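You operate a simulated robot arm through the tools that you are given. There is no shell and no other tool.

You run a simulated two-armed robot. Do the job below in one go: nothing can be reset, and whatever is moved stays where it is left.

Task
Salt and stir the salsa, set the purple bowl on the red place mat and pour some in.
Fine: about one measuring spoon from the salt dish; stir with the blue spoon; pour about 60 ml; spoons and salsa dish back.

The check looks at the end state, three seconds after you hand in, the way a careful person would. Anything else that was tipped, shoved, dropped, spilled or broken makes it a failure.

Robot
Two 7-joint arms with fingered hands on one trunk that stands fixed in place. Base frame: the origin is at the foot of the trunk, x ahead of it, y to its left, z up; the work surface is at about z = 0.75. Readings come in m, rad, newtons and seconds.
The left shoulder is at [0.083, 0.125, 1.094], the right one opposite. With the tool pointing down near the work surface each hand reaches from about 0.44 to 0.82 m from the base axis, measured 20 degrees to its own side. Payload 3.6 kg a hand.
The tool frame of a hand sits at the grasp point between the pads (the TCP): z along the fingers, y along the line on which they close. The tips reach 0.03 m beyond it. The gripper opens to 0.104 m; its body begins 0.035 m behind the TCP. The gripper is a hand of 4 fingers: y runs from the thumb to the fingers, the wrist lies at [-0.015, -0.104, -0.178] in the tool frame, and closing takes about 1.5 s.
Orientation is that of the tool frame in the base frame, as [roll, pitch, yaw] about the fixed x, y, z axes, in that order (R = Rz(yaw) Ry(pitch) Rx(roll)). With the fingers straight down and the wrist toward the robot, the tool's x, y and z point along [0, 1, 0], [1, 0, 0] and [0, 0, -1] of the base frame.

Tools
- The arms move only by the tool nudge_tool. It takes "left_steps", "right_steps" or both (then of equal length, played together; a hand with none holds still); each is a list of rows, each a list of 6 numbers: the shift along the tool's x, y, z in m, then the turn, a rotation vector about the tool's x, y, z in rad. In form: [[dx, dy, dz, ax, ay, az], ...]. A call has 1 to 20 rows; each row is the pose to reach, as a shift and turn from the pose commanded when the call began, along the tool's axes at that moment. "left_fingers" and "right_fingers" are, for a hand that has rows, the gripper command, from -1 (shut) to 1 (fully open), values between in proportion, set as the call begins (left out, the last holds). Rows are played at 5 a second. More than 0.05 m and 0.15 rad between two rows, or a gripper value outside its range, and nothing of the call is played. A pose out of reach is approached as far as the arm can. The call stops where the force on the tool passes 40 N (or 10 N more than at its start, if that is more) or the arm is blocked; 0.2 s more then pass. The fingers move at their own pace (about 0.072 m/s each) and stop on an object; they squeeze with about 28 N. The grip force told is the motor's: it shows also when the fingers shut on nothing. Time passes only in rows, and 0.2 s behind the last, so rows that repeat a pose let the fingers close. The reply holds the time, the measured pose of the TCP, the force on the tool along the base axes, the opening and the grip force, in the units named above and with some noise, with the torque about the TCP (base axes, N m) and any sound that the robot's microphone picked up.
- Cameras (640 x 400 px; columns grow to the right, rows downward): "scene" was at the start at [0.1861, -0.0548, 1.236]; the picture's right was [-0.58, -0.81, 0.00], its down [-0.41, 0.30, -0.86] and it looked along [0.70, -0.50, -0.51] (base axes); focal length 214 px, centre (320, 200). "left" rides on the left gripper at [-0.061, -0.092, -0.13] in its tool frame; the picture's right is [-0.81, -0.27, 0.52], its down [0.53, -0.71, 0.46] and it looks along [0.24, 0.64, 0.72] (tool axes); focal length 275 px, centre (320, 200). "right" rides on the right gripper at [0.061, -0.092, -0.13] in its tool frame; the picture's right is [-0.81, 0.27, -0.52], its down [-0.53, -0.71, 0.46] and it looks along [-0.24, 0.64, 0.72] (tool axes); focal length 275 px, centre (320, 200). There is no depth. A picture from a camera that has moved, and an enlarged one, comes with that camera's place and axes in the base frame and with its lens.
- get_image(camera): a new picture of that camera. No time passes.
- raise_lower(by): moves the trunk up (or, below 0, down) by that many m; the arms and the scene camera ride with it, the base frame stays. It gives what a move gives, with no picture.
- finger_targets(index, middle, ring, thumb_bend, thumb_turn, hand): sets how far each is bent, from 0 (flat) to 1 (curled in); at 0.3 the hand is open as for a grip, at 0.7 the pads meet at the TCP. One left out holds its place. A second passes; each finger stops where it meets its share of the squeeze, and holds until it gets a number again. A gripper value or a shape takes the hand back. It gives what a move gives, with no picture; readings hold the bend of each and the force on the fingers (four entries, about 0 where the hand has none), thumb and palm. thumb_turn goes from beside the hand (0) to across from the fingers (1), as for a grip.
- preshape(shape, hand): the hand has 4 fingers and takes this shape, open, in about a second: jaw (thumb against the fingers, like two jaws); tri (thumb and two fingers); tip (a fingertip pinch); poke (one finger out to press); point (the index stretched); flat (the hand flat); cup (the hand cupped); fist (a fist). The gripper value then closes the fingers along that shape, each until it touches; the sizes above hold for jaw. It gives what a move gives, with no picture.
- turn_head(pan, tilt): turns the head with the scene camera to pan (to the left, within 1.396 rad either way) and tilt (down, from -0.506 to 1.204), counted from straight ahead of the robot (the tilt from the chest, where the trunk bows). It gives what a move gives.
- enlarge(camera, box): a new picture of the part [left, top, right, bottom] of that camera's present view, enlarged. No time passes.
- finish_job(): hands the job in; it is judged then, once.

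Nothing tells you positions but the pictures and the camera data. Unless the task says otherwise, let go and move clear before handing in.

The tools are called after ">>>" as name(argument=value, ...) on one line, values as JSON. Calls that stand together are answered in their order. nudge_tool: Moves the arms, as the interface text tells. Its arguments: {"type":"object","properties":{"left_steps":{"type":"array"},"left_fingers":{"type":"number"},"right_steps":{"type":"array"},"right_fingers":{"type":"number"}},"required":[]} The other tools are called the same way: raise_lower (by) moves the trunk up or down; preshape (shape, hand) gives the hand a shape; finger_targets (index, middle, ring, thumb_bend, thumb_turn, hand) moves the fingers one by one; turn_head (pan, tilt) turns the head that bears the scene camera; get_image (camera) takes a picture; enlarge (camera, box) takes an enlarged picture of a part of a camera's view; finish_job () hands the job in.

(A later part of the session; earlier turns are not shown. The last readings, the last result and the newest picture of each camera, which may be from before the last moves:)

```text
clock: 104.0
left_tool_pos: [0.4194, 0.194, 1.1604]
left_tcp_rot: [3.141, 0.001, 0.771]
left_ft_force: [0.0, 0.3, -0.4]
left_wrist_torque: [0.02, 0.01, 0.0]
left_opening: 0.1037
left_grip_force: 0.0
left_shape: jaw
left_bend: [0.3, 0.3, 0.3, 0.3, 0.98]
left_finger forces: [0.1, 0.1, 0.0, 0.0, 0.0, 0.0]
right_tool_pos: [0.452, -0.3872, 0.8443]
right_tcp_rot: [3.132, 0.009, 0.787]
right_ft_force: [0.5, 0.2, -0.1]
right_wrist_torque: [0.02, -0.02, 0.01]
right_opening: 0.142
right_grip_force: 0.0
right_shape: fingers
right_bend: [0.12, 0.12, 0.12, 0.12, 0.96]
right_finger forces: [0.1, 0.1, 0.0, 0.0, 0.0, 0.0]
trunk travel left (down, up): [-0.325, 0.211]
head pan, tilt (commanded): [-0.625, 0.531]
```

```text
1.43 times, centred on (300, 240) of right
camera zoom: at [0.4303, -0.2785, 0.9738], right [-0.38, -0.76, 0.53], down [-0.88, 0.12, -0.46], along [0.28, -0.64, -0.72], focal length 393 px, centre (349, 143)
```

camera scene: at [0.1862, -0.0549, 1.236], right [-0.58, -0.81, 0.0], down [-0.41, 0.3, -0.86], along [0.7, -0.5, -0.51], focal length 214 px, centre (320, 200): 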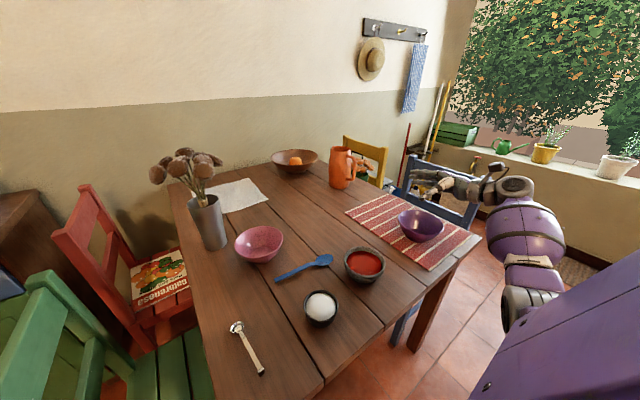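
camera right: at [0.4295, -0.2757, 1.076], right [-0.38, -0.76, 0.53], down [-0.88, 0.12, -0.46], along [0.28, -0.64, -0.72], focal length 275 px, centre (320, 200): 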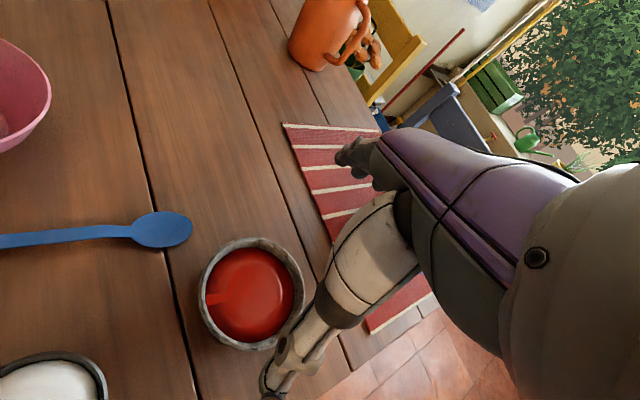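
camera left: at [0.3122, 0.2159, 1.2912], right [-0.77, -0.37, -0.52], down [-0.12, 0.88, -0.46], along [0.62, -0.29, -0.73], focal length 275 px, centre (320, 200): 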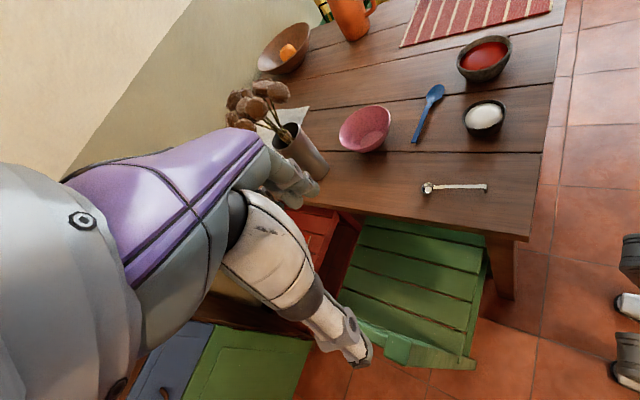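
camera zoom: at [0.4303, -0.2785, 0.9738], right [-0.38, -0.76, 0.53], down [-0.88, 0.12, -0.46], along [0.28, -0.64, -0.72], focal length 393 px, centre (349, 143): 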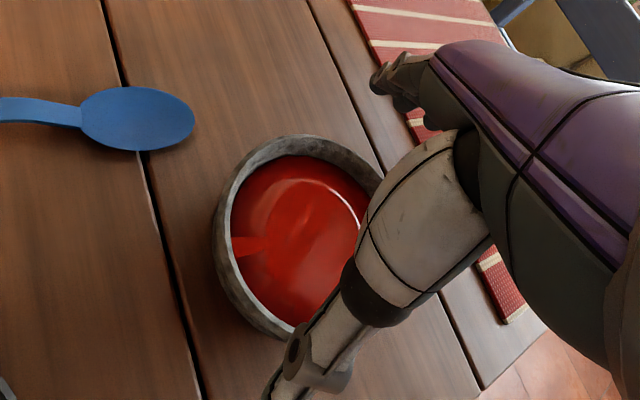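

The thumb tip is 7 cm from the dish centre, about 8 mm clear of the rim, and the fingers are clear on the far side. I'll lower around the dish in stages.

>>> nudge_tool(right_steps=[[0, 0, 0.01, 0, 0, 0], [0, 0, 0.02, 0, 0, 0], [0, 0, 0.03, 0, 0, 0], [0, 0, 0.03, 0, 0, 0]])

>>> nudge_tool(right_steps=[[0, 0, 0.008, 0, 0, 0], [0, 0, 0.016, 0, 0, 0], [0, 0, 0.022, 0, 0, 0], [0, 0, 0.022, 0, 0, 0]])

>>> enlarge(camera="scene", box=[310, 200, 430, 290])

>>> enlarge(camera="left", box=[430, 0, 550, 90])

>>> enlarge(camera="right", box=[150, 100, 450, 380])

```text
clock: 105.0
left_tool_pos: [0.4198, 0.1947, 1.1599]
left_tcp_rot: [-3.141, 0.002, 0.771]
left_ft_force: [0.4, 0.1, -0.5]
left_wrist_torque: [0.04, 0.01, 0.04]
left_opening: 0.1037
left_grip_force: 0.1
left_shape: jaw
left_bend: [0.3, 0.3, 0.3, 0.3, 0.98]
left_finger forces: [0.0, 0.0, 0.0, 0.0, 0.0, 0.0]
right_tool_pos: [0.4536, -0.3882, 0.8148]
right_tcp_rot: [3.132, 0.007, 0.786]
right_ft_force: [-0.5, 0.7, -0.1]
right_wrist_torque: [-0.01, 0.03, 0.0]
right_opening: 0.1422
right_grip_force: 0.1
right_shape: fingers
right_bend: [0.12, 0.12, 0.12, 0.12, 0.96]
right_finger forces: [0.0, 0.0, 0.0, 0.1, 0.0, 0.1]
trunk travel left (down, up): [-0.325, 0.211]
head pan, tilt (commanded): [-0.625, 0.531]
```

```text
clock: 106.0
left_tool_pos: [0.4194, 0.1939, 1.1605]
left_tcp_rot: [-3.141, 0.002, 0.771]
left_ft_force: [-0.8, 0.0, 0.1]
left_wrist_torque: [0.0, 0.04, 0.02]
left_opening: 0.1039
left_grip_force: 0.1
left_shape: jaw
left_bend: [0.3, 0.3, 0.3, 0.3, 0.98]
left_finger forces: [0.0, 0.1, 0.0, 0.1, 0.1, 0.0]
right_tool_pos: [0.4524, -0.3888, 0.7916]
right_tcp_rot: [3.133, 0.008, 0.785]
right_ft_force: [0.0, 0.2, -0.9]
right_wrist_torque: [-0.01, 0.0, -0.02]
right_opening: 0.1422
right_grip_force: 0.1
right_shape: fingers
right_bend: [0.12, 0.12, 0.12, 0.12, 0.96]
right_finger forces: [0.0, 0.0, 0.0, 0.1, 0.0, 0.1]
trunk travel left (down, up): [-0.325, 0.211]
head pan, tilt (commanded): [-0.625, 0.531]
```

```text
4.44 times, centred on (370, 245) of scene
camera zoom: at [0.1861, -0.0548, 1.236], right [-0.58, -0.81, 0.0], down [-0.41, 0.3, -0.86], along [0.7, -0.5, -0.51], focal length 953 px, centre (98, 0)
```

zoom: 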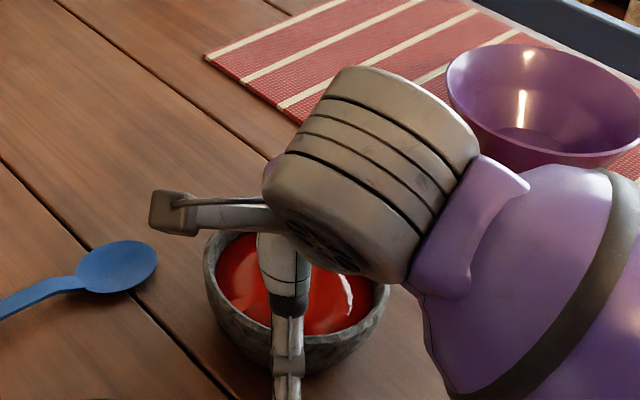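

```text
4.44 times, centred on (490, 45) of left
camera zoom: at [0.312, 0.216, 1.2912], right [-0.77, -0.37, -0.52], down [-0.12, 0.88, -0.46], along [0.62, -0.29, -0.73], focal length 1224 px, centre (-436, 889)
```

zoom: 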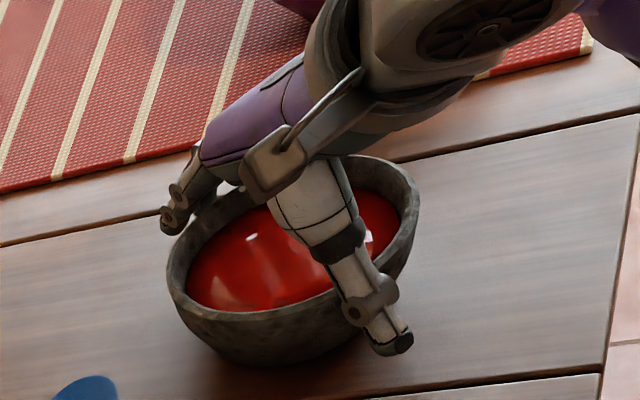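

```text
1.43 times, centred on (300, 240) of right
camera zoom: at [0.4311, -0.2804, 0.9219], right [-0.38, -0.76, 0.53], down [-0.88, 0.12, -0.46], along [0.28, -0.64, -0.72], focal length 393 px, centre (349, 143)
```

zoom: 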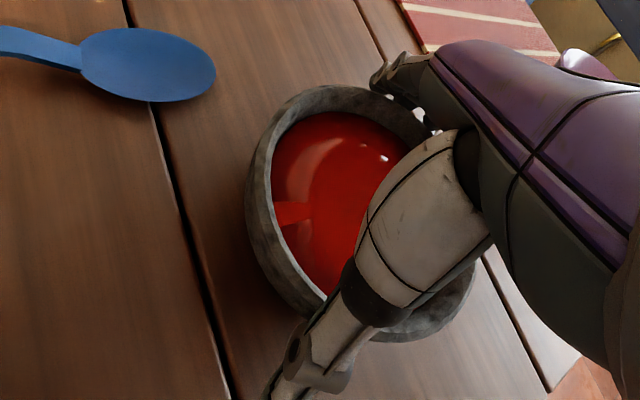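

The hand surrounds the dish with no contact. I'll close on it.

>>> nudge_tool(right_steps=[[0, 0, 0, 0, 0, 0], [0, 0, 0, 0, 0, 0], [0, 0, 0, 0, 0, 0], [0, 0, 0, 0, 0, 0], [0, 0, 0, 0, 0, 0], [0, 0, 0, 0, 0, 0], [0, 0, 0, 0, 0, 0], [0, 0, 0, 0, 0, 0]], right_fingers=-1)

>>> enlarge(camera="left", box=[430, 0, 550, 90])

>>> enlarge(camera="right", box=[150, 100, 450, 380])

```text
clock: 107.8
left_tool_pos: [0.419, 0.1952, 1.1597]
left_tcp_rot: [-3.141, 0.001, 0.771]
left_ft_force: [-0.3, -0.4, 0.6]
left_wrist_torque: [0.0, 0.0, 0.0]
left_opening: 0.1038
left_grip_force: 0.0
left_shape: jaw
left_bend: [0.3, 0.3, 0.3, 0.3, 0.98]
left_finger forces: [0.0, 0.0, 0.0, 0.0, 0.0, 0.0]
right_tool_pos: [0.453, -0.388, 0.7932]
right_tcp_rot: [3.132, 0.006, 0.786]
right_ft_force: [0.4, 1.1, 16.1]
right_wrist_torque: [-0.37, -0.57, 0.01]
right_opening: 0.0783
right_grip_force: 27.4
right_shape: jaw
right_bend: [0.19, 0.37, 0.35, 0.42, 0.98]
right_finger forces: [39.8, 10.2, 3.5, 0.1, 53.1, 0.1]
trunk travel left (down, up): [-0.325, 0.211]
head pan, tilt (commanded): [-0.625, 0.531]
```

```text
4.44 times, centred on (490, 45) of left
camera zoom: at [0.311, 0.217, 1.2914], right [-0.77, -0.37, -0.52], down [-0.12, 0.88, -0.46], along [0.62, -0.29, -0.72], focal length 1224 px, centre (-436, 889)
```

zoom: 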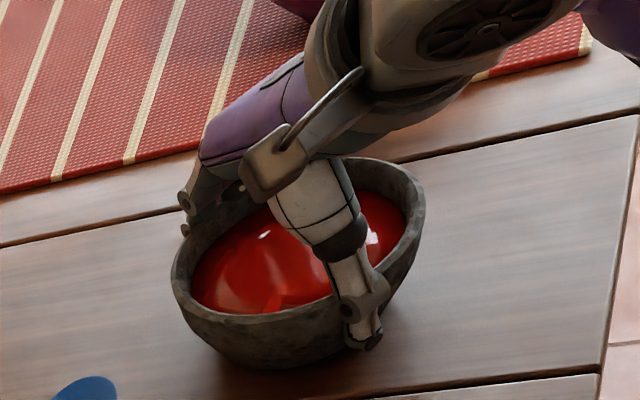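

```text
1.43 times, centred on (300, 240) of right
camera zoom: at [0.4304, -0.2796, 0.923], right [-0.38, -0.76, 0.53], down [-0.88, 0.12, -0.46], along [0.28, -0.64, -0.72], focal length 393 px, centre (349, 143)
```

zoom: 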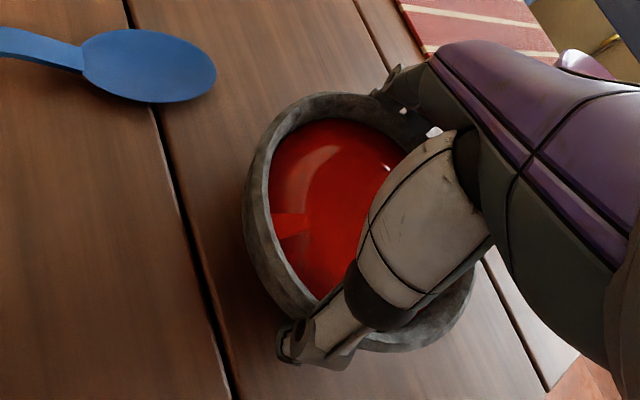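

The dish is pushing up with 16 N, so the thumb's inner link is bearing on top of the rim and the hand is too low. I'll reopen wide, raise 13 mm and close again.

>>> finger_targets(hand="right", index=0.12, middle=0.12, ring=0.12, thumb_bend=0.12, thumb_turn=1.0)

>>> nudge_tool(right_steps=[[0, 0, -0.007, 0, 0, 0], [0, 0, -0.013, 0, 0, 0], [0, 0, -0.013, 0, 0, 0]])

>>> enlarge(camera="left", box=[430, 0, 550, 90])

>>> enlarge(camera="right", box=[150, 100, 450, 380])

```text
clock: 108.8
left_tool_pos: [0.419, 0.1937, 1.1598]
left_tcp_rot: [3.142, 0.003, 0.772]
left_ft_force: [0.0, 0.2, 0.6]
left_wrist_torque: [-0.02, 0.02, -0.01]
left_opening: 0.1035
left_grip_force: 0.0
left_shape: jaw
left_bend: [0.3, 0.3, 0.3, 0.3, 0.98]
left_finger forces: [0.0, 0.0, 0.0, 0.0, 0.1, 0.0]
right_tool_pos: [0.4527, -0.3894, 0.792]
right_tcp_rot: [3.134, 0.008, 0.786]
right_ft_force: [-0.1, -0.6, 0.5]
right_wrist_torque: [0.0, -0.01, -0.02]
right_opening: 0.1419
right_grip_force: 0.2
right_shape: fingers
right_bend: [0.12, 0.12, 0.12, 0.12, 0.96]
right_finger forces: [0.1, 0.0, 0.1, 0.0, 0.1, 0.0]
trunk travel left (down, up): [-0.325, 0.211]
head pan, tilt (commanded): [-0.625, 0.531]
```

```text
clock: 109.6
left_tool_pos: [0.4196, 0.1944, 1.1604]
left_tcp_rot: [3.141, 0.002, 0.772]
left_ft_force: [0.0, -0.1, 0.1]
left_wrist_torque: [0.0, 0.01, 0.01]
left_opening: 0.1036
left_grip_force: 0.2
left_shape: jaw
left_bend: [0.3, 0.3, 0.3, 0.3, 0.98]
left_finger forces: [0.0, 0.1, 0.0, 0.1, 0.1, 0.0]
right_tool_pos: [0.4538, -0.3877, 0.8068]
right_tcp_rot: [3.133, 0.007, 0.785]
right_ft_force: [0.3, -0.7, 0.4]
right_wrist_torque: [0.0, 0.02, -0.01]
right_opening: 0.1419
right_grip_force: 0.1
right_shape: fingers
right_bend: [0.12, 0.12, 0.12, 0.12, 0.96]
right_finger forces: [0.1, 0.0, 0.0, 0.1, 0.1, 0.0]
trunk travel left (down, up): [-0.325, 0.211]
head pan, tilt (commanded): [-0.625, 0.531]
```

```text
4.44 times, centred on (490, 45) of left
camera zoom: at [0.312, 0.216, 1.2912], right [-0.77, -0.37, -0.52], down [-0.12, 0.88, -0.46], along [0.62, -0.29, -0.73], focal length 1224 px, centre (-436, 889)
```

zoom: 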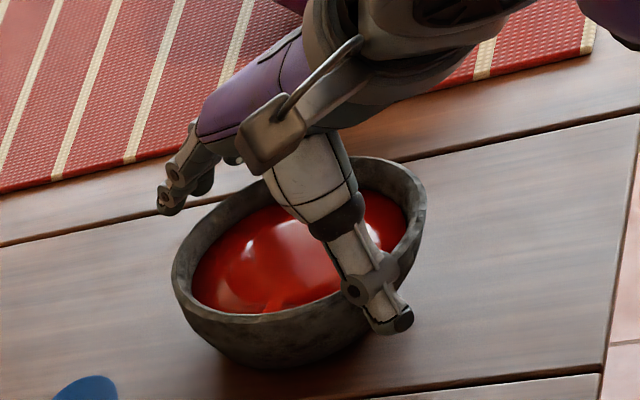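

```text
1.43 times, centred on (300, 240) of right
camera zoom: at [0.4308, -0.2797, 0.9352], right [-0.38, -0.76, 0.53], down [-0.88, 0.12, -0.46], along [0.28, -0.64, -0.72], focal length 393 px, centre (349, 143)
```

zoom: 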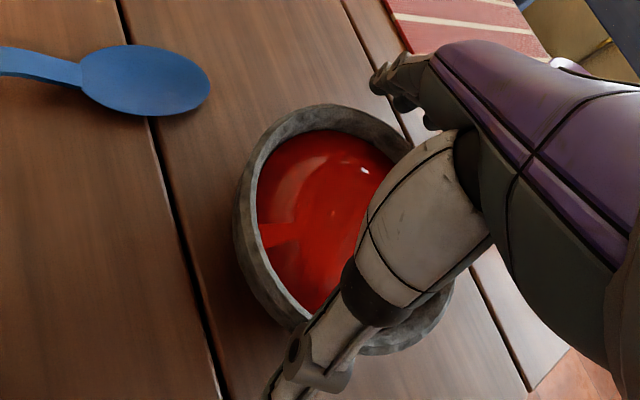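

The dish only shifted a few millimetres. Now 13 mm higher, I'll close again.

>>> nudge_tool(right_steps=[[0, 0, 0, 0, 0, 0], [0, 0, 0, 0, 0, 0], [0, 0, 0, 0, 0, 0], [0, 0, 0, 0, 0, 0], [0, 0, 0, 0, 0, 0], [0, 0, 0, 0, 0, 0], [0, 0, 0, 0, 0, 0], [0, 0, 0, 0, 0, 0]], right_fingers=-1)

>>> enlarge(camera="left", box=[430, 0, 550, 90])

>>> enlarge(camera="right", box=[150, 100, 450, 380])

>>> enlarge(camera="scene", box=[310, 200, 430, 290])

```text
clock: 111.4
left_tool_pos: [0.4205, 0.1939, 1.1599]
left_tcp_rot: [3.14, 0.002, 0.771]
left_ft_force: [-0.3, 0.3, -0.2]
left_wrist_torque: [0.03, -0.02, -0.02]
left_opening: 0.1034
left_grip_force: 0.0
left_shape: jaw
left_bend: [0.3, 0.3, 0.3, 0.3, 0.98]
left_finger forces: [0.0, 0.0, 0.0, 0.0, 0.1, 0.0]
right_tool_pos: [0.4525, -0.3896, 0.806]
right_tcp_rot: [3.129, 0.006, 0.785]
right_ft_force: [4.0, -4.7, 11.4]
right_wrist_torque: [-0.18, -0.29, -0.11]
right_opening: 0.0864
right_grip_force: 28.1
right_shape: jaw
right_bend: [0.23, 0.35, 0.34, 0.31, 0.97]
right_finger forces: [27.7, 9.7, 4.0, 0.1, 34.2, 0.0]
trunk travel left (down, up): [-0.325, 0.211]
head pan, tilt (commanded): [-0.625, 0.531]
```

```text
4.44 times, centred on (490, 45) of left
camera zoom: at [0.3118, 0.2162, 1.2913], right [-0.77, -0.37, -0.52], down [-0.12, 0.88, -0.46], along [0.62, -0.29, -0.73], focal length 1224 px, centre (-436, 889)
```

zoom: 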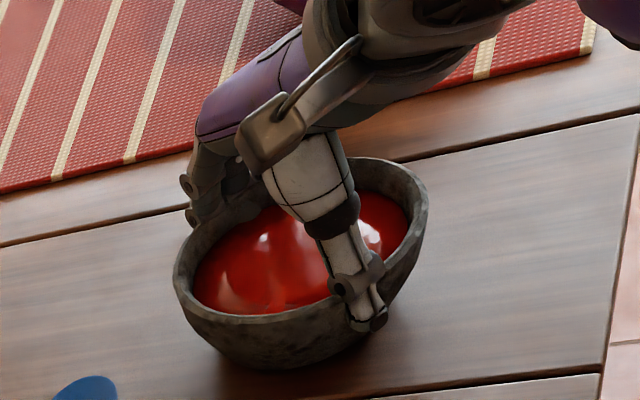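

```text
1.43 times, centred on (300, 240) of right
camera zoom: at [0.4307, -0.2797, 0.9357], right [-0.38, -0.76, 0.53], down [-0.88, 0.12, -0.46], along [0.28, -0.64, -0.72], focal length 393 px, centre (349, 143)
```

zoom: 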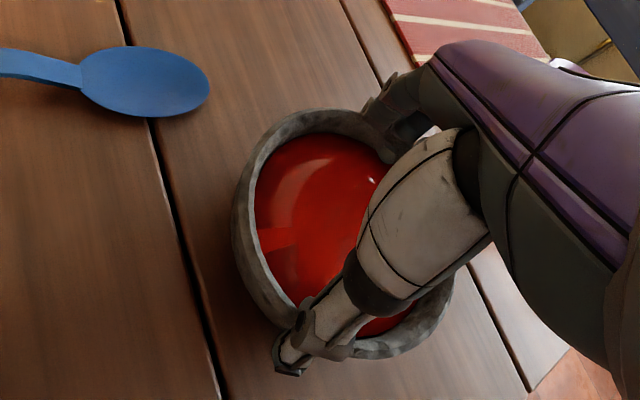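

```text
4.44 times, centred on (370, 245) of scene
camera zoom: at [0.1859, -0.0546, 1.2361], right [-0.58, -0.81, 0.0], down [-0.41, 0.3, -0.86], along [0.7, -0.5, -0.51], focal length 953 px, centre (98, 0)
```

zoom: 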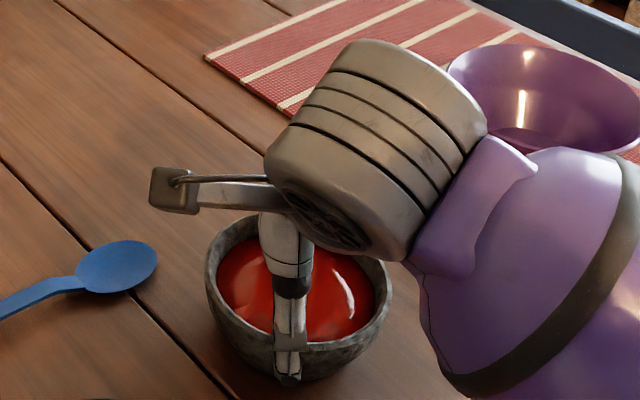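

The hand still bears down on the rim (+11 N), so the flared links are touching before the pads. I'll raise it so the distal pads sit just under the rim and try again.

>>> finger_targets(hand="right", index=0.12, middle=0.12, ring=0.12, thumb_bend=0.12, thumb_turn=1.0)

>>> nudge_tool(right_steps=[[0.002, 0, -0.006, 0, 0, 0], [0.004, 0, -0.011, 0, 0, 0], [0.004, 0, -0.011, 0, 0, 0]])

>>> nudge_tool(right_steps=[[0, 0, 0, 0, 0, 0], [0, 0, 0, 0, 0, 0], [0, 0, 0, 0, 0, 0], [0, 0, 0, 0, 0, 0], [0, 0, 0, 0, 0, 0], [0, 0, 0, 0, 0, 0], [0, 0, 0, 0, 0, 0], [0, 0, 0, 0, 0, 0]], right_fingers=-1)

>>> enlarge(camera="left", box=[430, 0, 550, 90])

>>> enlarge(camera="right", box=[150, 100, 450, 380])

```text
clock: 112.4
left_tool_pos: [0.4205, 0.1939, 1.1602]
left_tcp_rot: [-3.141, 0.001, 0.771]
left_ft_force: [0.0, 0.3, 0.2]
left_wrist_torque: [-0.01, 0.04, -0.01]
left_opening: 0.1039
left_grip_force: 0.0
left_shape: jaw
left_bend: [0.3, 0.3, 0.3, 0.3, 0.98]
left_finger forces: [0.1, 0.0, 0.0, 0.0, 0.0, 0.1]
right_tool_pos: [0.4538, -0.3889, 0.8054]
right_tcp_rot: [3.135, 0.008, 0.786]
right_ft_force: [-0.1, -0.1, 0.0]
right_wrist_torque: [0.0, -0.01, -0.05]
right_opening: 0.1421
right_grip_force: 0.1
right_shape: fingers
right_bend: [0.12, 0.12, 0.12, 0.12, 0.96]
right_finger forces: [0.0, 0.0, 0.0, 0.1, 0.0, 0.0]
trunk travel left (down, up): [-0.325, 0.211]
head pan, tilt (commanded): [-0.625, 0.531]
```

```text
clock: 113.2
left_tool_pos: [0.4188, 0.194, 1.1597]
left_tcp_rot: [3.14, 0.001, 0.772]
left_ft_force: [-0.4, -1.3, -0.2]
left_wrist_torque: [0.01, 0.02, 0.04]
left_opening: 0.1038
left_grip_force: 0.1
left_shape: jaw
left_bend: [0.3, 0.3, 0.3, 0.3, 0.98]
left_finger forces: [0.0, 0.0, 0.1, 0.0, 0.1, 0.0]
right_tool_pos: [0.4551, -0.3854, 0.8171]
right_tcp_rot: [3.134, 0.008, 0.785]
right_ft_force: [-0.1, 0.3, 0.6]
right_wrist_torque: [-0.02, -0.01, 0.01]
right_opening: 0.1418
right_grip_force: 0.1
right_shape: fingers
right_bend: [0.12, 0.12, 0.12, 0.12, 0.96]
right_finger forces: [0.0, 0.0, 0.1, 0.1, 0.0, 0.1]
trunk travel left (down, up): [-0.325, 0.211]
head pan, tilt (commanded): [-0.625, 0.531]
```

```text
clock: 115.0
left_tool_pos: [0.42, 0.1932, 1.1598]
left_tcp_rot: [3.141, 0.003, 0.771]
left_ft_force: [-0.7, 0.4, 0.2]
left_wrist_torque: [0.02, -0.01, 0.0]
left_opening: 0.1038
left_grip_force: 0.1
left_shape: jaw
left_bend: [0.3, 0.3, 0.3, 0.3, 0.98]
left_finger forces: [0.0, 0.0, 0.0, 0.0, 0.0, 0.0]
right_tool_pos: [0.4565, -0.3858, 0.8165]
right_tcp_rot: [3.133, 0.007, 0.785]
right_ft_force: [1.8, -1.1, 5.0]
right_wrist_torque: [0.06, 0.0, -0.04]
right_opening: 0.0905
right_grip_force: 27.7
right_shape: jaw
right_bend: [0.25, 0.33, 0.32, 0.35, 0.98]
right_finger forces: [18.6, 7.3, 3.6, 0.1, 28.8, 0.0]
trunk travel left (down, up): [-0.325, 0.211]
head pan, tilt (commanded): [-0.625, 0.531]
```

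```text
4.44 times, centred on (490, 45) of left
camera zoom: at [0.3118, 0.2163, 1.2912], right [-0.77, -0.37, -0.52], down [-0.12, 0.88, -0.46], along [0.62, -0.29, -0.73], focal length 1224 px, centre (-436, 889)
```

zoom: 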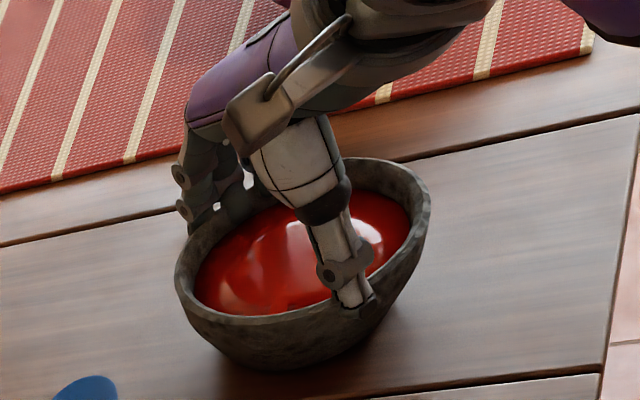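

```text
1.43 times, centred on (300, 240) of right
camera zoom: at [0.4335, -0.2765, 0.9466], right [-0.38, -0.76, 0.53], down [-0.88, 0.12, -0.46], along [0.28, -0.64, -0.72], focal length 393 px, centre (349, 143)
```

zoom: 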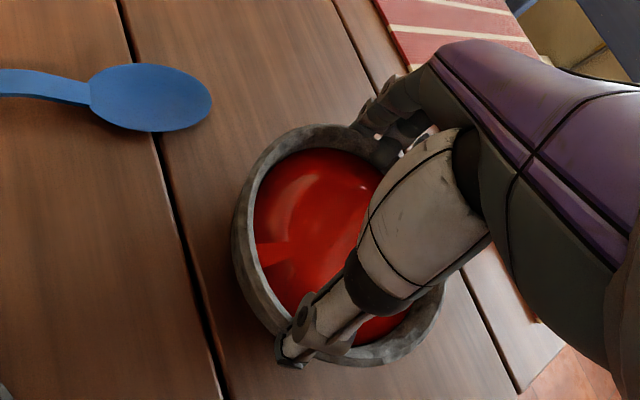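

The net force is smaller now (+5 N) with balanced grip forces. I'll test it by lifting just 4 mm and watching the weight.

>>> nudge_tool(right_steps=[[0, 0, -0.002, 0, 0, 0], [0, 0, -0.004, 0, 0, 0], [0, 0, -0.004, 0, 0, 0]])

>>> enlarge(camera="left", box=[430, 0, 550, 90])

```text
clock: 115.8
left_tool_pos: [0.42, 0.1933, 1.1597]
left_tcp_rot: [-3.14, 0.001, 0.773]
left_ft_force: [1.2, 0.2, -0.1]
left_wrist_torque: [0.01, 0.03, 0.01]
left_opening: 0.1039
left_grip_force: 0.0
left_shape: jaw
left_bend: [0.3, 0.3, 0.3, 0.3, 0.98]
left_finger forces: [0.0, 0.0, 0.1, 0.0, 0.0, 0.0]
right_tool_pos: [0.455, -0.3863, 0.8195]
right_tcp_rot: [3.133, 0.008, 0.785]
right_ft_force: [0.8, -0.1, -5.2]
right_wrist_torque: [0.0, -0.05, -0.01]
right_opening: 0.0905
right_grip_force: 27.7
right_shape: jaw
right_bend: [0.25, 0.33, 0.32, 0.35, 0.98]
right_finger forces: [18.4, 7.9, 3.7, 0.0, 28.8, 0.1]
trunk travel left (down, up): [-0.325, 0.211]
head pan, tilt (commanded): [-0.625, 0.531]
```

```text
4.44 times, centred on (490, 45) of left
camera zoom: at [0.3123, 0.2157, 1.2912], right [-0.77, -0.37, -0.52], down [-0.12, 0.88, -0.46], along [0.62, -0.29, -0.73], focal length 1224 px, centre (-436, 889)
```

zoom: 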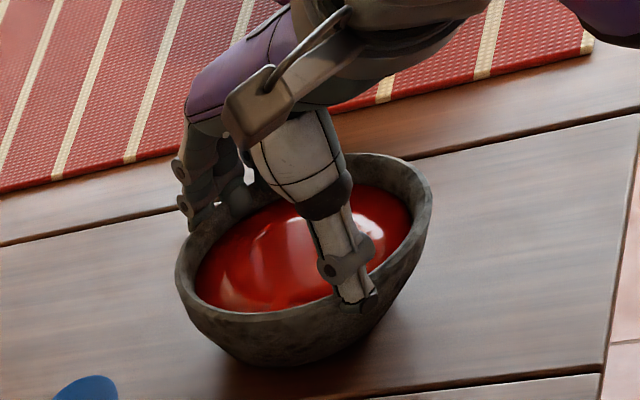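

It now carries -5 N, so the dish is coming up with the hand. I'll lift 6 mm more and see if the load stays constant.

>>> nudge_tool(right_steps=[[0, 0, -0.003, 0, 0, 0], [0, 0, -0.006, 0, 0, 0], [0, 0, -0.006, 0, 0, 0]])

>>> enlarge(camera="left", box=[430, 0, 550, 90])

>>> enlarge(camera="scene", box=[310, 200, 430, 290])

```text
clock: 116.6
left_tool_pos: [0.4199, 0.195, 1.161]
left_tcp_rot: [-3.14, 0.002, 0.771]
left_ft_force: [0.4, 0.3, 0.0]
left_wrist_torque: [-0.02, -0.03, -0.04]
left_opening: 0.1036
left_grip_force: 0.1
left_shape: jaw
left_bend: [0.3, 0.3, 0.3, 0.3, 0.98]
left_finger forces: [0.0, 0.1, 0.0, 0.0, 0.0, 0.0]
right_tool_pos: [0.4557, -0.3861, 0.8267]
right_tcp_rot: [3.133, 0.009, 0.785]
right_ft_force: [0.7, -0.2, -5.2]
right_wrist_torque: [0.0, -0.03, 0.0]
right_opening: 0.0902
right_grip_force: 27.9
right_shape: jaw
right_bend: [0.25, 0.33, 0.32, 0.35, 0.98]
right_finger forces: [18.5, 7.8, 3.7, 0.1, 28.8, 0.0]
trunk travel left (down, up): [-0.325, 0.211]
head pan, tilt (commanded): [-0.625, 0.531]
```

```text
4.44 times, centred on (490, 45) of left
camera zoom: at [0.3123, 0.2158, 1.2912], right [-0.77, -0.37, -0.52], down [-0.12, 0.88, -0.46], along [0.62, -0.29, -0.73], focal length 1224 px, centre (-436, 889)
```

zoom: 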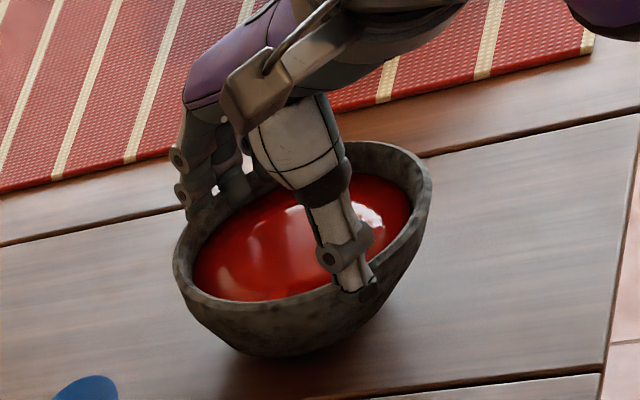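

```text
4.44 times, centred on (370, 245) of scene
camera zoom: at [0.1864, -0.055, 1.236], right [-0.58, -0.81, 0.0], down [-0.41, 0.3, -0.86], along [0.7, -0.5, -0.51], focal length 953 px, centre (98, 0)
```

zoom: 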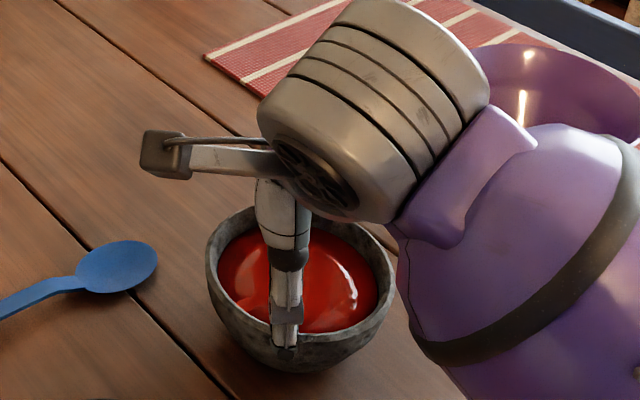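

The load is constant at about -5.2 N and the dish is level, so the grip is sound. I'll lift to z 0.92 and carry it slowly, level, to the pouring position with its lip above the purple bowl's centre.

>>> nudge_tool(right_steps=[[-0.0001, 0.0001, -0.015, 0, 0, 0], [-0.0003, 0.0003, -0.034, 0, 0, 0], [-0.0005, 0.0005, -0.054, 0, 0, 0], [-0.0006, 0.0006, -0.074, 0, 0, 0], [-0.0008, 0.0008, -0.0933, 0, 0, 0], [-0.0108, 0.0148, -0.0933, 0, 0, 0], [-0.0231, 0.0322, -0.0933, 0, 0, 0], [-0.0358, 0.0502, -0.0933, 0, 0, 0], [-0.0485, 0.0681, -0.0933, 0, 0, 0], [-0.0612, 0.0861, -0.0933, 0, 0, 0], [-0.0739, 0.104, -0.0933, 0, 0, 0], [-0.0866, 0.122, -0.0933, 0, 0, 0], [-0.0993, 0.1399, -0.0933, 0, 0, 0], [-0.112, 0.1579, -0.0933, 0, 0, 0], [-0.1247, 0.1758, -0.0933, 0, 0, 0], [-0.132, 0.186, -0.0933, 0, 0, 0], [-0.1355, 0.1911, -0.0933, 0, 0, 0], [-0.1355, 0.1911, -0.0933, 0, 0, 0], [-0.1355, 0.1911, -0.0933, 0, 0, 0]])

>>> get_image(camera="scene")

>>> enlarge(camera="scene", box=[360, 130, 520, 250])

>>> get_image(camera="right")

```text
clock: 120.6
left_tool_pos: [0.4197, 0.1929, 1.1598]
left_tcp_rot: [-3.138, 0.002, 0.772]
left_ft_force: [-0.3, 0.7, 0.1]
left_wrist_torque: [0.01, 0.01, 0.0]
left_opening: 0.1038
left_grip_force: 0.1
left_shape: jaw
left_bend: [0.3, 0.3, 0.3, 0.3, 0.98]
left_finger forces: [0.0, 0.1, 0.1, 0.0, 0.0, 0.1]
right_tool_pos: [0.4954, -0.6157, 0.923]
right_tcp_rot: [3.134, 0.01, 0.787]
right_ft_force: [0.6, 0.3, -5.1]
right_wrist_torque: [0.04, -0.03, -0.02]
right_opening: 0.0904
right_grip_force: 27.9
right_shape: jaw
right_bend: [0.25, 0.34, 0.32, 0.35, 0.98]
right_finger forces: [18.1, 7.6, 3.9, 0.0, 28.3, 0.1]
trunk travel left (down, up): [-0.325, 0.211]
head pan, tilt (commanded): [-0.625, 0.531]
```

```text
taken
camera scene: at [0.1865, -0.0552, 1.2359], right [-0.58, -0.81, 0.0], down [-0.41, 0.3, -0.86], along [0.7, -0.5, -0.51], focal length 214 px, centre (320, 200)
```

scene: 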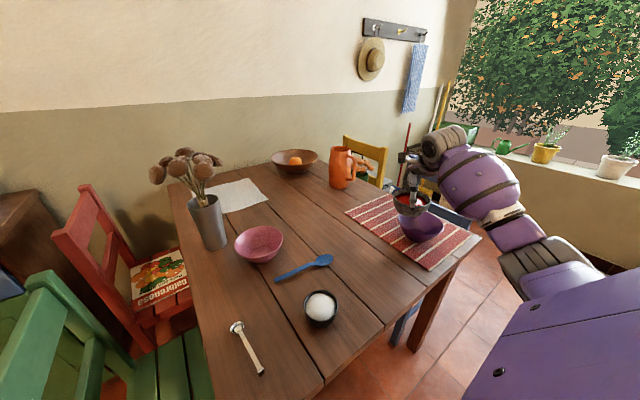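

```text
3.33 times, centred on (440, 190) of scene
camera zoom: at [0.1865, -0.0552, 1.2359], right [-0.58, -0.81, 0.0], down [-0.41, 0.3, -0.86], along [0.7, -0.5, -0.51], focal length 715 px, centre (-80, 233)
```

zoom: 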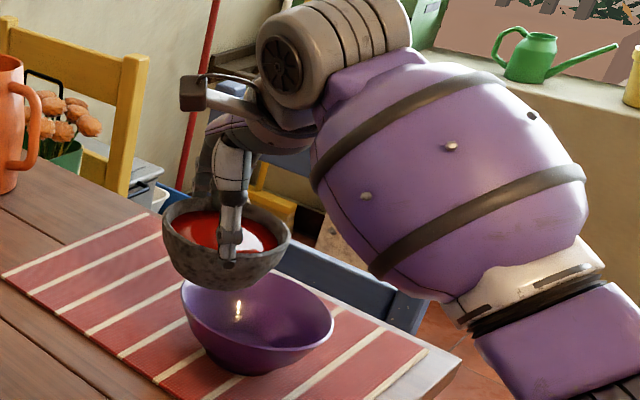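

```text
taken
camera right: at [0.473, -0.5069, 1.0513], right [-0.38, -0.76, 0.53], down [-0.88, 0.12, -0.46], along [0.28, -0.64, -0.72], focal length 275 px, centre (320, 200)
```

right: 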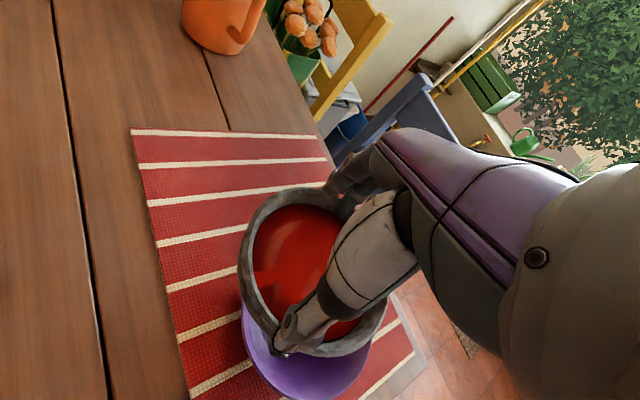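

The dish is level above the bowl. I'll shift it 12 mm back and 8 mm down so the stream lands mid-bowl, and take a few weight readings as a baseline.

>>> nudge_tool(right_steps=[[0.006, 0, 0.004, 0, 0, 0], [0.012, 0, 0.008, 0, 0, 0], [0.012, 0, 0.008, 0, 0, 0]])

>>> nudge_tool(right_steps=[[0, 0, 0, 0, 0, 0]])

>>> nudge_tool(right_steps=[[0, 0, 0, 0, 0, 0]])

>>> nudge_tool(right_steps=[[0, 0, 0, 0, 0, 0]])

>>> nudge_tool(right_steps=[[0, 0, 0, 0, 0, 0]])

>>> nudge_tool(right_steps=[[0, 0, 0, 0, 0, 0]])

>>> enlarge(camera="scene", box=[380, 170, 480, 245])

```text
clock: 121.4
left_tool_pos: [0.4199, 0.1931, 1.1594]
left_tcp_rot: [-3.141, 0.003, 0.772]
left_ft_force: [0.1, -0.5, 0.3]
left_wrist_torque: [0.01, 0.0, -0.01]
left_opening: 0.104
left_grip_force: 0.1
left_shape: jaw
left_bend: [0.3, 0.3, 0.3, 0.3, 0.98]
left_finger forces: [0.0, 0.0, 0.0, 0.0, 0.1, 0.1]
right_tool_pos: [0.5036, -0.6081, 0.9145]
right_tcp_rot: [3.133, 0.008, 0.785]
right_ft_force: [-0.3, 0.2, -5.5]
right_wrist_torque: [0.02, 0.0, -0.03]
right_opening: 0.0908
right_grip_force: 27.1
right_shape: jaw
right_bend: [0.25, 0.34, 0.32, 0.35, 0.98]
right_finger forces: [18.0, 7.6, 3.7, 0.0, 28.2, 0.0]
trunk travel left (down, up): [-0.325, 0.211]
head pan, tilt (commanded): [-0.625, 0.531]
```

```text
clock: 121.8
left_tool_pos: [0.4206, 0.1946, 1.1605]
left_tcp_rot: [-3.141, 0.001, 0.772]
left_ft_force: [-0.7, 0.3, -0.3]
left_wrist_torque: [-0.01, -0.01, 0.0]
left_opening: 0.1037
left_grip_force: 0.2
left_shape: jaw
left_bend: [0.3, 0.3, 0.3, 0.3, 0.98]
left_finger forces: [0.1, 0.0, 0.0, 0.1, 0.0, 0.0]
right_tool_pos: [0.5042, -0.6071, 0.9144]
right_tcp_rot: [3.135, 0.007, 0.785]
right_ft_force: [-0.1, -0.3, -6.0]
right_wrist_torque: [0.0, 0.0, 0.0]
right_opening: 0.0905
right_grip_force: 28.5
right_shape: jaw
right_bend: [0.25, 0.34, 0.32, 0.35, 0.98]
right_finger forces: [18.1, 7.6, 3.9, 0.1, 28.2, 0.0]
trunk travel left (down, up): [-0.325, 0.211]
head pan, tilt (commanded): [-0.625, 0.531]
```

```text
clock: 122.2
left_tool_pos: [0.4205, 0.1933, 1.1591]
left_tcp_rot: [-3.139, 0.001, 0.773]
left_ft_force: [0.1, 0.0, 0.4]
left_wrist_torque: [-0.03, 0.01, -0.02]
left_opening: 0.1037
left_grip_force: 0.1
left_shape: jaw
left_bend: [0.3, 0.3, 0.3, 0.3, 0.98]
left_finger forces: [0.0, 0.0, 0.0, 0.0, 0.1, 0.0]
right_tool_pos: [0.5033, -0.6082, 0.9139]
right_tcp_rot: [3.134, 0.009, 0.786]
right_ft_force: [-1.9, 0.0, -5.2]
right_wrist_torque: [0.07, 0.01, 0.01]
right_opening: 0.0906
right_grip_force: 27.5
right_shape: jaw
right_bend: [0.25, 0.34, 0.32, 0.35, 0.98]
right_finger forces: [18.0, 7.6, 3.8, 0.1, 28.3, 0.0]
trunk travel left (down, up): [-0.325, 0.211]
head pan, tilt (commanded): [-0.625, 0.531]
```

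```text
clock: 122.6
left_tool_pos: [0.4211, 0.1941, 1.1605]
left_tcp_rot: [-3.141, 0.001, 0.772]
left_ft_force: [0.1, 0.5, 0.5]
left_wrist_torque: [-0.01, -0.01, 0.03]
left_opening: 0.104
left_grip_force: 0.0
left_shape: jaw
left_bend: [0.3, 0.3, 0.3, 0.3, 0.98]
left_finger forces: [0.0, 0.0, 0.0, 0.1, 0.0, 0.0]
right_tool_pos: [0.5046, -0.6077, 0.9143]
right_tcp_rot: [3.136, 0.008, 0.785]
right_ft_force: [0.2, 0.0, -4.8]
right_wrist_torque: [-0.02, 0.01, 0.01]
right_opening: 0.0905
right_grip_force: 28.2
right_shape: jaw
right_bend: [0.25, 0.34, 0.32, 0.35, 0.98]
right_finger forces: [17.9, 7.6, 3.8, 0.0, 28.2, 0.0]
trunk travel left (down, up): [-0.325, 0.211]
head pan, tilt (commanded): [-0.625, 0.531]
```

```text
clock: 123.0
left_tool_pos: [0.42, 0.1944, 1.16]
left_tcp_rot: [-3.14, 0.001, 0.77]
left_ft_force: [-0.1, 0.9, -0.1]
left_wrist_torque: [0.02, 0.02, 0.01]
left_opening: 0.1038
left_grip_force: 0.0
left_shape: jaw
left_bend: [0.3, 0.3, 0.3, 0.3, 0.98]
left_finger forces: [0.0, 0.0, 0.0, 0.0, 0.0, 0.0]
right_tool_pos: [0.5032, -0.6073, 0.9139]
right_tcp_rot: [3.134, 0.008, 0.786]
right_ft_force: [-0.5, 0.8, -4.5]
right_wrist_torque: [0.01, -0.01, -0.02]
right_opening: 0.0904
right_grip_force: 28.2
right_shape: jaw
right_bend: [0.25, 0.34, 0.32, 0.35, 0.98]
right_finger forces: [18.1, 7.7, 3.8, 0.1, 28.3, 0.0]
trunk travel left (down, up): [-0.325, 0.211]
head pan, tilt (commanded): [-0.625, 0.531]
```

```text
clock: 123.4
left_tool_pos: [0.4198, 0.195, 1.1588]
left_tcp_rot: [-3.14, 0.002, 0.773]
left_ft_force: [0.9, 0.2, 1.0]
left_wrist_torque: [0.01, 0.0, 0.0]
left_opening: 0.1037
left_grip_force: 0.1
left_shape: jaw
left_bend: [0.3, 0.3, 0.3, 0.3, 0.98]
left_finger forces: [0.1, 0.1, 0.0, 0.0, 0.0, 0.1]
right_tool_pos: [0.5038, -0.6085, 0.9144]
right_tcp_rot: [3.134, 0.008, 0.786]
right_ft_force: [-0.8, 0.1, -5.1]
right_wrist_torque: [0.0, -0.02, 0.01]
right_opening: 0.0905
right_grip_force: 28.0
right_shape: jaw
right_bend: [0.25, 0.34, 0.32, 0.35, 0.98]
right_finger forces: [18.0, 7.5, 3.9, 0.0, 28.2, 0.0]
trunk travel left (down, up): [-0.325, 0.211]
head pan, tilt (commanded): [-0.625, 0.531]
```

```text
5.33 times, centred on (430, 208) of scene
camera zoom: at [0.1865, -0.0552, 1.2359], right [-0.58, -0.81, 0.0], down [-0.41, 0.3, -0.86], along [0.7, -0.5, -0.51], focal length 1144 px, centre (-267, 160)
```

zoom: 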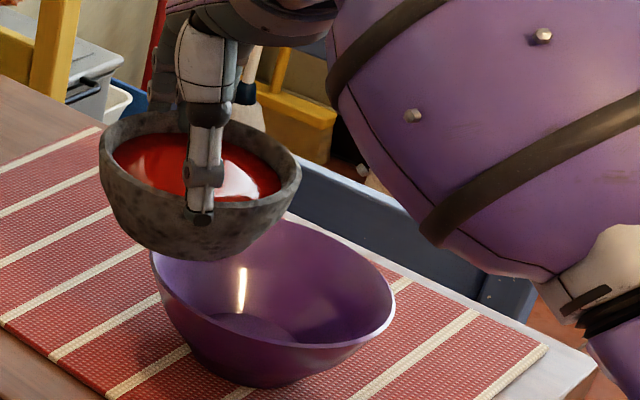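

The baseline weight is about 5.2 N. The lip is above the bowl's centre, so I'll start tilting, first to about 11°.

>>> nudge_tool(right_steps=[[0, 0, 0, 0, 0.04, 0], [0, 0, 0, 0, 0.08, 0], [0, 0, 0, 0, 0.12, 0], [0, 0, 0, 0, 0.16, 0], [0, 0, 0, 0, 0.2, 0], [0, 0, 0, 0, 0.2, 0], [0, 0, 0, 0, 0.2, 0]])

>>> enlarge(camera="scene", box=[380, 170, 480, 245])

```text
clock: 125.0
left_tool_pos: [0.4195, 0.1944, 1.1595]
left_tcp_rot: [-3.139, 0.002, 0.772]
left_ft_force: [0.3, -0.7, -0.9]
left_wrist_torque: [0.01, 0.02, 0.0]
left_opening: 0.1036
left_grip_force: 0.1
left_shape: jaw
left_bend: [0.3, 0.3, 0.3, 0.3, 0.98]
left_finger forces: [0.0, 0.0, 0.0, 0.0, 0.1, 0.0]
right_tool_pos: [0.5031, -0.6075, 0.9139]
right_tcp_rot: [3.134, -0.192, 0.788]
right_ft_force: [-0.3, 0.0, -4.3]
right_wrist_torque: [-0.03, 0.03, 0.02]
right_opening: 0.0904
right_grip_force: 27.5
right_shape: jaw
right_bend: [0.25, 0.34, 0.32, 0.35, 0.98]
right_finger forces: [17.9, 7.6, 3.6, 0.0, 28.2, 0.0]
trunk travel left (down, up): [-0.325, 0.211]
head pan, tilt (commanded): [-0.625, 0.531]
```

```text
5.33 times, centred on (430, 208) of scene
camera zoom: at [0.1864, -0.0552, 1.2359], right [-0.58, -0.81, 0.0], down [-0.41, 0.3, -0.86], along [0.7, -0.5, -0.51], focal length 1144 px, centre (-267, 160)
```

zoom: 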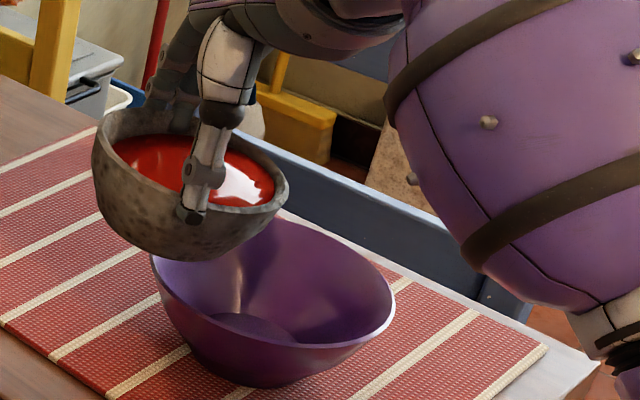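

Nothing has flowed yet and the salsa is nearing the lip. I'll continue to about 17°.

>>> nudge_tool(right_steps=[[0, 0, 0, 0, 0.025, 0], [0, 0, 0, 0, 0.05, 0], [0, 0, 0, 0, 0.075, 0], [0, 0, 0, 0, 0.1, 0], [0, 0, 0, 0, 0.1, 0], [0, 0, 0, 0, 0.1, 0], [0, 0, 0, 0, 0.1, 0]])

>>> enlarge(camera="scene", box=[380, 170, 480, 245])

```text
clock: 126.6
left_tool_pos: [0.42, 0.1937, 1.1595]
left_tcp_rot: [-3.14, 0.001, 0.771]
left_ft_force: [-0.8, -0.3, -0.6]
left_wrist_torque: [0.01, 0.02, 0.03]
left_opening: 0.1039
left_grip_force: 0.0
left_shape: jaw
left_bend: [0.3, 0.3, 0.3, 0.3, 0.98]
left_finger forces: [0.0, 0.1, 0.0, 0.0, 0.0, 0.0]
right_tool_pos: [0.5026, -0.6076, 0.9141]
right_tcp_rot: [3.135, -0.29, 0.789]
right_ft_force: [0.0, 0.1, -4.7]
right_wrist_torque: [0.0, 0.02, 0.01]
right_opening: 0.0905
right_grip_force: 27.7
right_shape: jaw
right_bend: [0.25, 0.34, 0.32, 0.35, 0.98]
right_finger forces: [18.0, 7.5, 3.6, 0.1, 28.2, 0.0]
trunk travel left (down, up): [-0.325, 0.211]
head pan, tilt (commanded): [-0.625, 0.531]
```

```text
5.33 times, centred on (430, 208) of scene
camera zoom: at [0.1865, -0.0552, 1.2359], right [-0.58, -0.81, 0.0], down [-0.41, 0.3, -0.86], along [0.7, -0.5, -0.51], focal length 1144 px, centre (-267, 160)
```

zoom: 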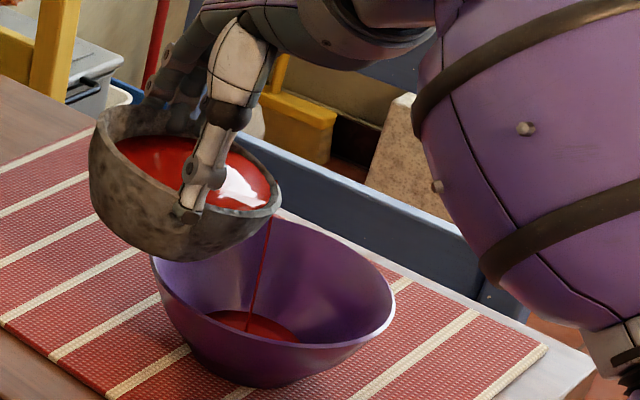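

The stream is landing in the middle of the bowl. I'll hold here and let it flow while I watch the level.

>>> nudge_tool(right_steps=[[0, 0, 0, 0, 0, 0], [0, 0, 0, 0, 0, 0], [0, 0, 0, 0, 0, 0], [0, 0, 0, 0, 0, 0]])

>>> enlarge(camera="scene", box=[380, 170, 480, 245])

```text
clock: 127.6
left_tool_pos: [0.42, 0.1937, 1.1603]
left_tcp_rot: [-3.14, 0.001, 0.771]
left_ft_force: [-1.1, 0.3, -0.4]
left_wrist_torque: [0.0, -0.02, 0.02]
left_opening: 0.1038
left_grip_force: 0.0
left_shape: jaw
left_bend: [0.3, 0.3, 0.3, 0.3, 0.98]
left_finger forces: [0.1, 0.0, 0.0, 0.0, 0.0, 0.0]
right_tool_pos: [0.5023, -0.6078, 0.9149]
right_tcp_rot: [3.133, -0.29, 0.789]
right_ft_force: [0.1, 0.5, -4.4]
right_wrist_torque: [-0.03, 0.04, 0.02]
right_opening: 0.0906
right_grip_force: 27.9
right_shape: jaw
right_bend: [0.25, 0.34, 0.32, 0.35, 0.98]
right_finger forces: [18.1, 7.6, 3.6, 0.1, 28.2, 0.1]
trunk travel left (down, up): [-0.325, 0.211]
head pan, tilt (commanded): [-0.625, 0.531]
```

```text
5.33 times, centred on (430, 208) of scene
camera zoom: at [0.1865, -0.0552, 1.2359], right [-0.58, -0.81, 0.0], down [-0.41, 0.3, -0.86], along [0.7, -0.5, -0.51], focal length 1144 px, centre (-267, 160)
```

zoom: 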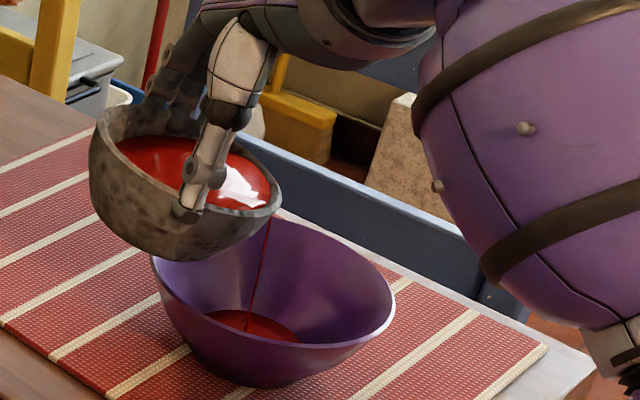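

The flow is thinning and the bowl has only a shallow layer. 60 ml should show as a pool about 120 px wide in this view. I'll tilt about 3° more and wait.

>>> nudge_tool(right_steps=[[0, 0, 0, 0, 0.025, 0], [0, 0, 0, 0, 0.05, 0], [0, 0, 0, 0, 0.05, 0], [0, 0, 0, 0, 0.05, 0], [0, 0, 0, 0, 0.05, 0], [0, 0, 0, 0, 0.05, 0]])

>>> enlarge(camera="scene", box=[380, 170, 480, 245])

```text
clock: 129.0
left_tool_pos: [0.4202, 0.1933, 1.1605]
left_tcp_rot: [-3.139, 0.001, 0.772]
left_ft_force: [-0.3, -0.3, 1.0]
left_wrist_torque: [0.0, 0.01, -0.03]
left_opening: 0.1038
left_grip_force: 0.0
left_shape: jaw
left_bend: [0.3, 0.3, 0.3, 0.3, 0.98]
left_finger forces: [0.0, 0.0, 0.0, 0.0, 0.0, 0.0]
right_tool_pos: [0.5039, -0.6069, 0.9139]
right_tcp_rot: [3.136, -0.341, 0.787]
right_ft_force: [0.2, 0.8, -5.0]
right_wrist_torque: [-0.05, 0.03, 0.01]
right_opening: 0.0906
right_grip_force: 27.9
right_shape: jaw
right_bend: [0.25, 0.34, 0.32, 0.35, 0.98]
right_finger forces: [18.0, 7.7, 3.7, 0.0, 28.3, 0.0]
trunk travel left (down, up): [-0.325, 0.211]
head pan, tilt (commanded): [-0.625, 0.531]
```

```text
5.33 times, centred on (430, 208) of scene
camera zoom: at [0.1865, -0.0552, 1.2359], right [-0.58, -0.81, 0.0], down [-0.41, 0.3, -0.86], along [0.7, -0.5, -0.51], focal length 1144 px, centre (-267, 160)
```

zoom: 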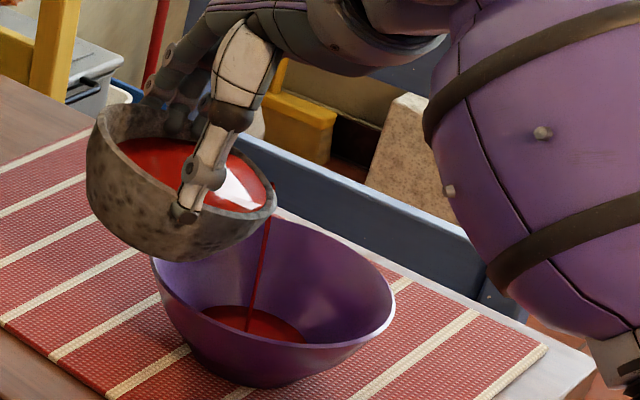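

The pool is about 104 px wide, roughly 20–25 ml by my estimate, and still flowing. I'll hold a moment.

>>> nudge_tool(right_steps=[[0, 0, 0, 0, 0, 0], [0, 0, 0, 0, 0, 0], [0, 0, 0, 0, 0, 0], [0, 0, 0, 0, 0, 0], [0, 0, 0, 0, 0, 0]])

>>> enlarge(camera="scene", box=[380, 170, 480, 245])

```text
clock: 130.2
left_tool_pos: [0.4196, 0.1936, 1.1606]
left_tcp_rot: [-3.139, 0.002, 0.771]
left_ft_force: [0.5, -0.3, 0.1]
left_wrist_torque: [0.0, 0.0, 0.01]
left_opening: 0.104
left_grip_force: 0.1
left_shape: jaw
left_bend: [0.3, 0.3, 0.3, 0.3, 0.98]
left_finger forces: [0.0, 0.0, 0.0, 0.1, 0.0, 0.1]
right_tool_pos: [0.5042, -0.6082, 0.914]
right_tcp_rot: [3.134, -0.342, 0.788]
right_ft_force: [0.3, -0.1, -4.7]
right_wrist_torque: [-0.06, 0.03, 0.0]
right_opening: 0.0907
right_grip_force: 28.4
right_shape: jaw
right_bend: [0.25, 0.34, 0.32, 0.35, 0.98]
right_finger forces: [18.0, 7.6, 3.6, 0.1, 28.3, 0.1]
trunk travel left (down, up): [-0.325, 0.211]
head pan, tilt (commanded): [-0.625, 0.531]
```

```text
5.33 times, centred on (430, 208) of scene
camera zoom: at [0.1864, -0.0552, 1.2359], right [-0.58, -0.81, 0.0], down [-0.41, 0.3, -0.86], along [0.7, -0.5, -0.51], focal length 1144 px, centre (-267, 160)
```

zoom: 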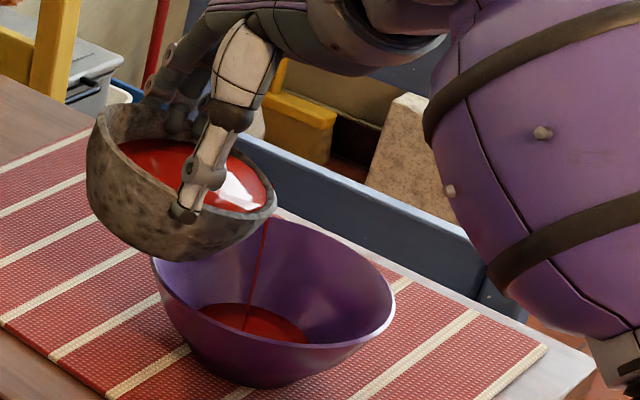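

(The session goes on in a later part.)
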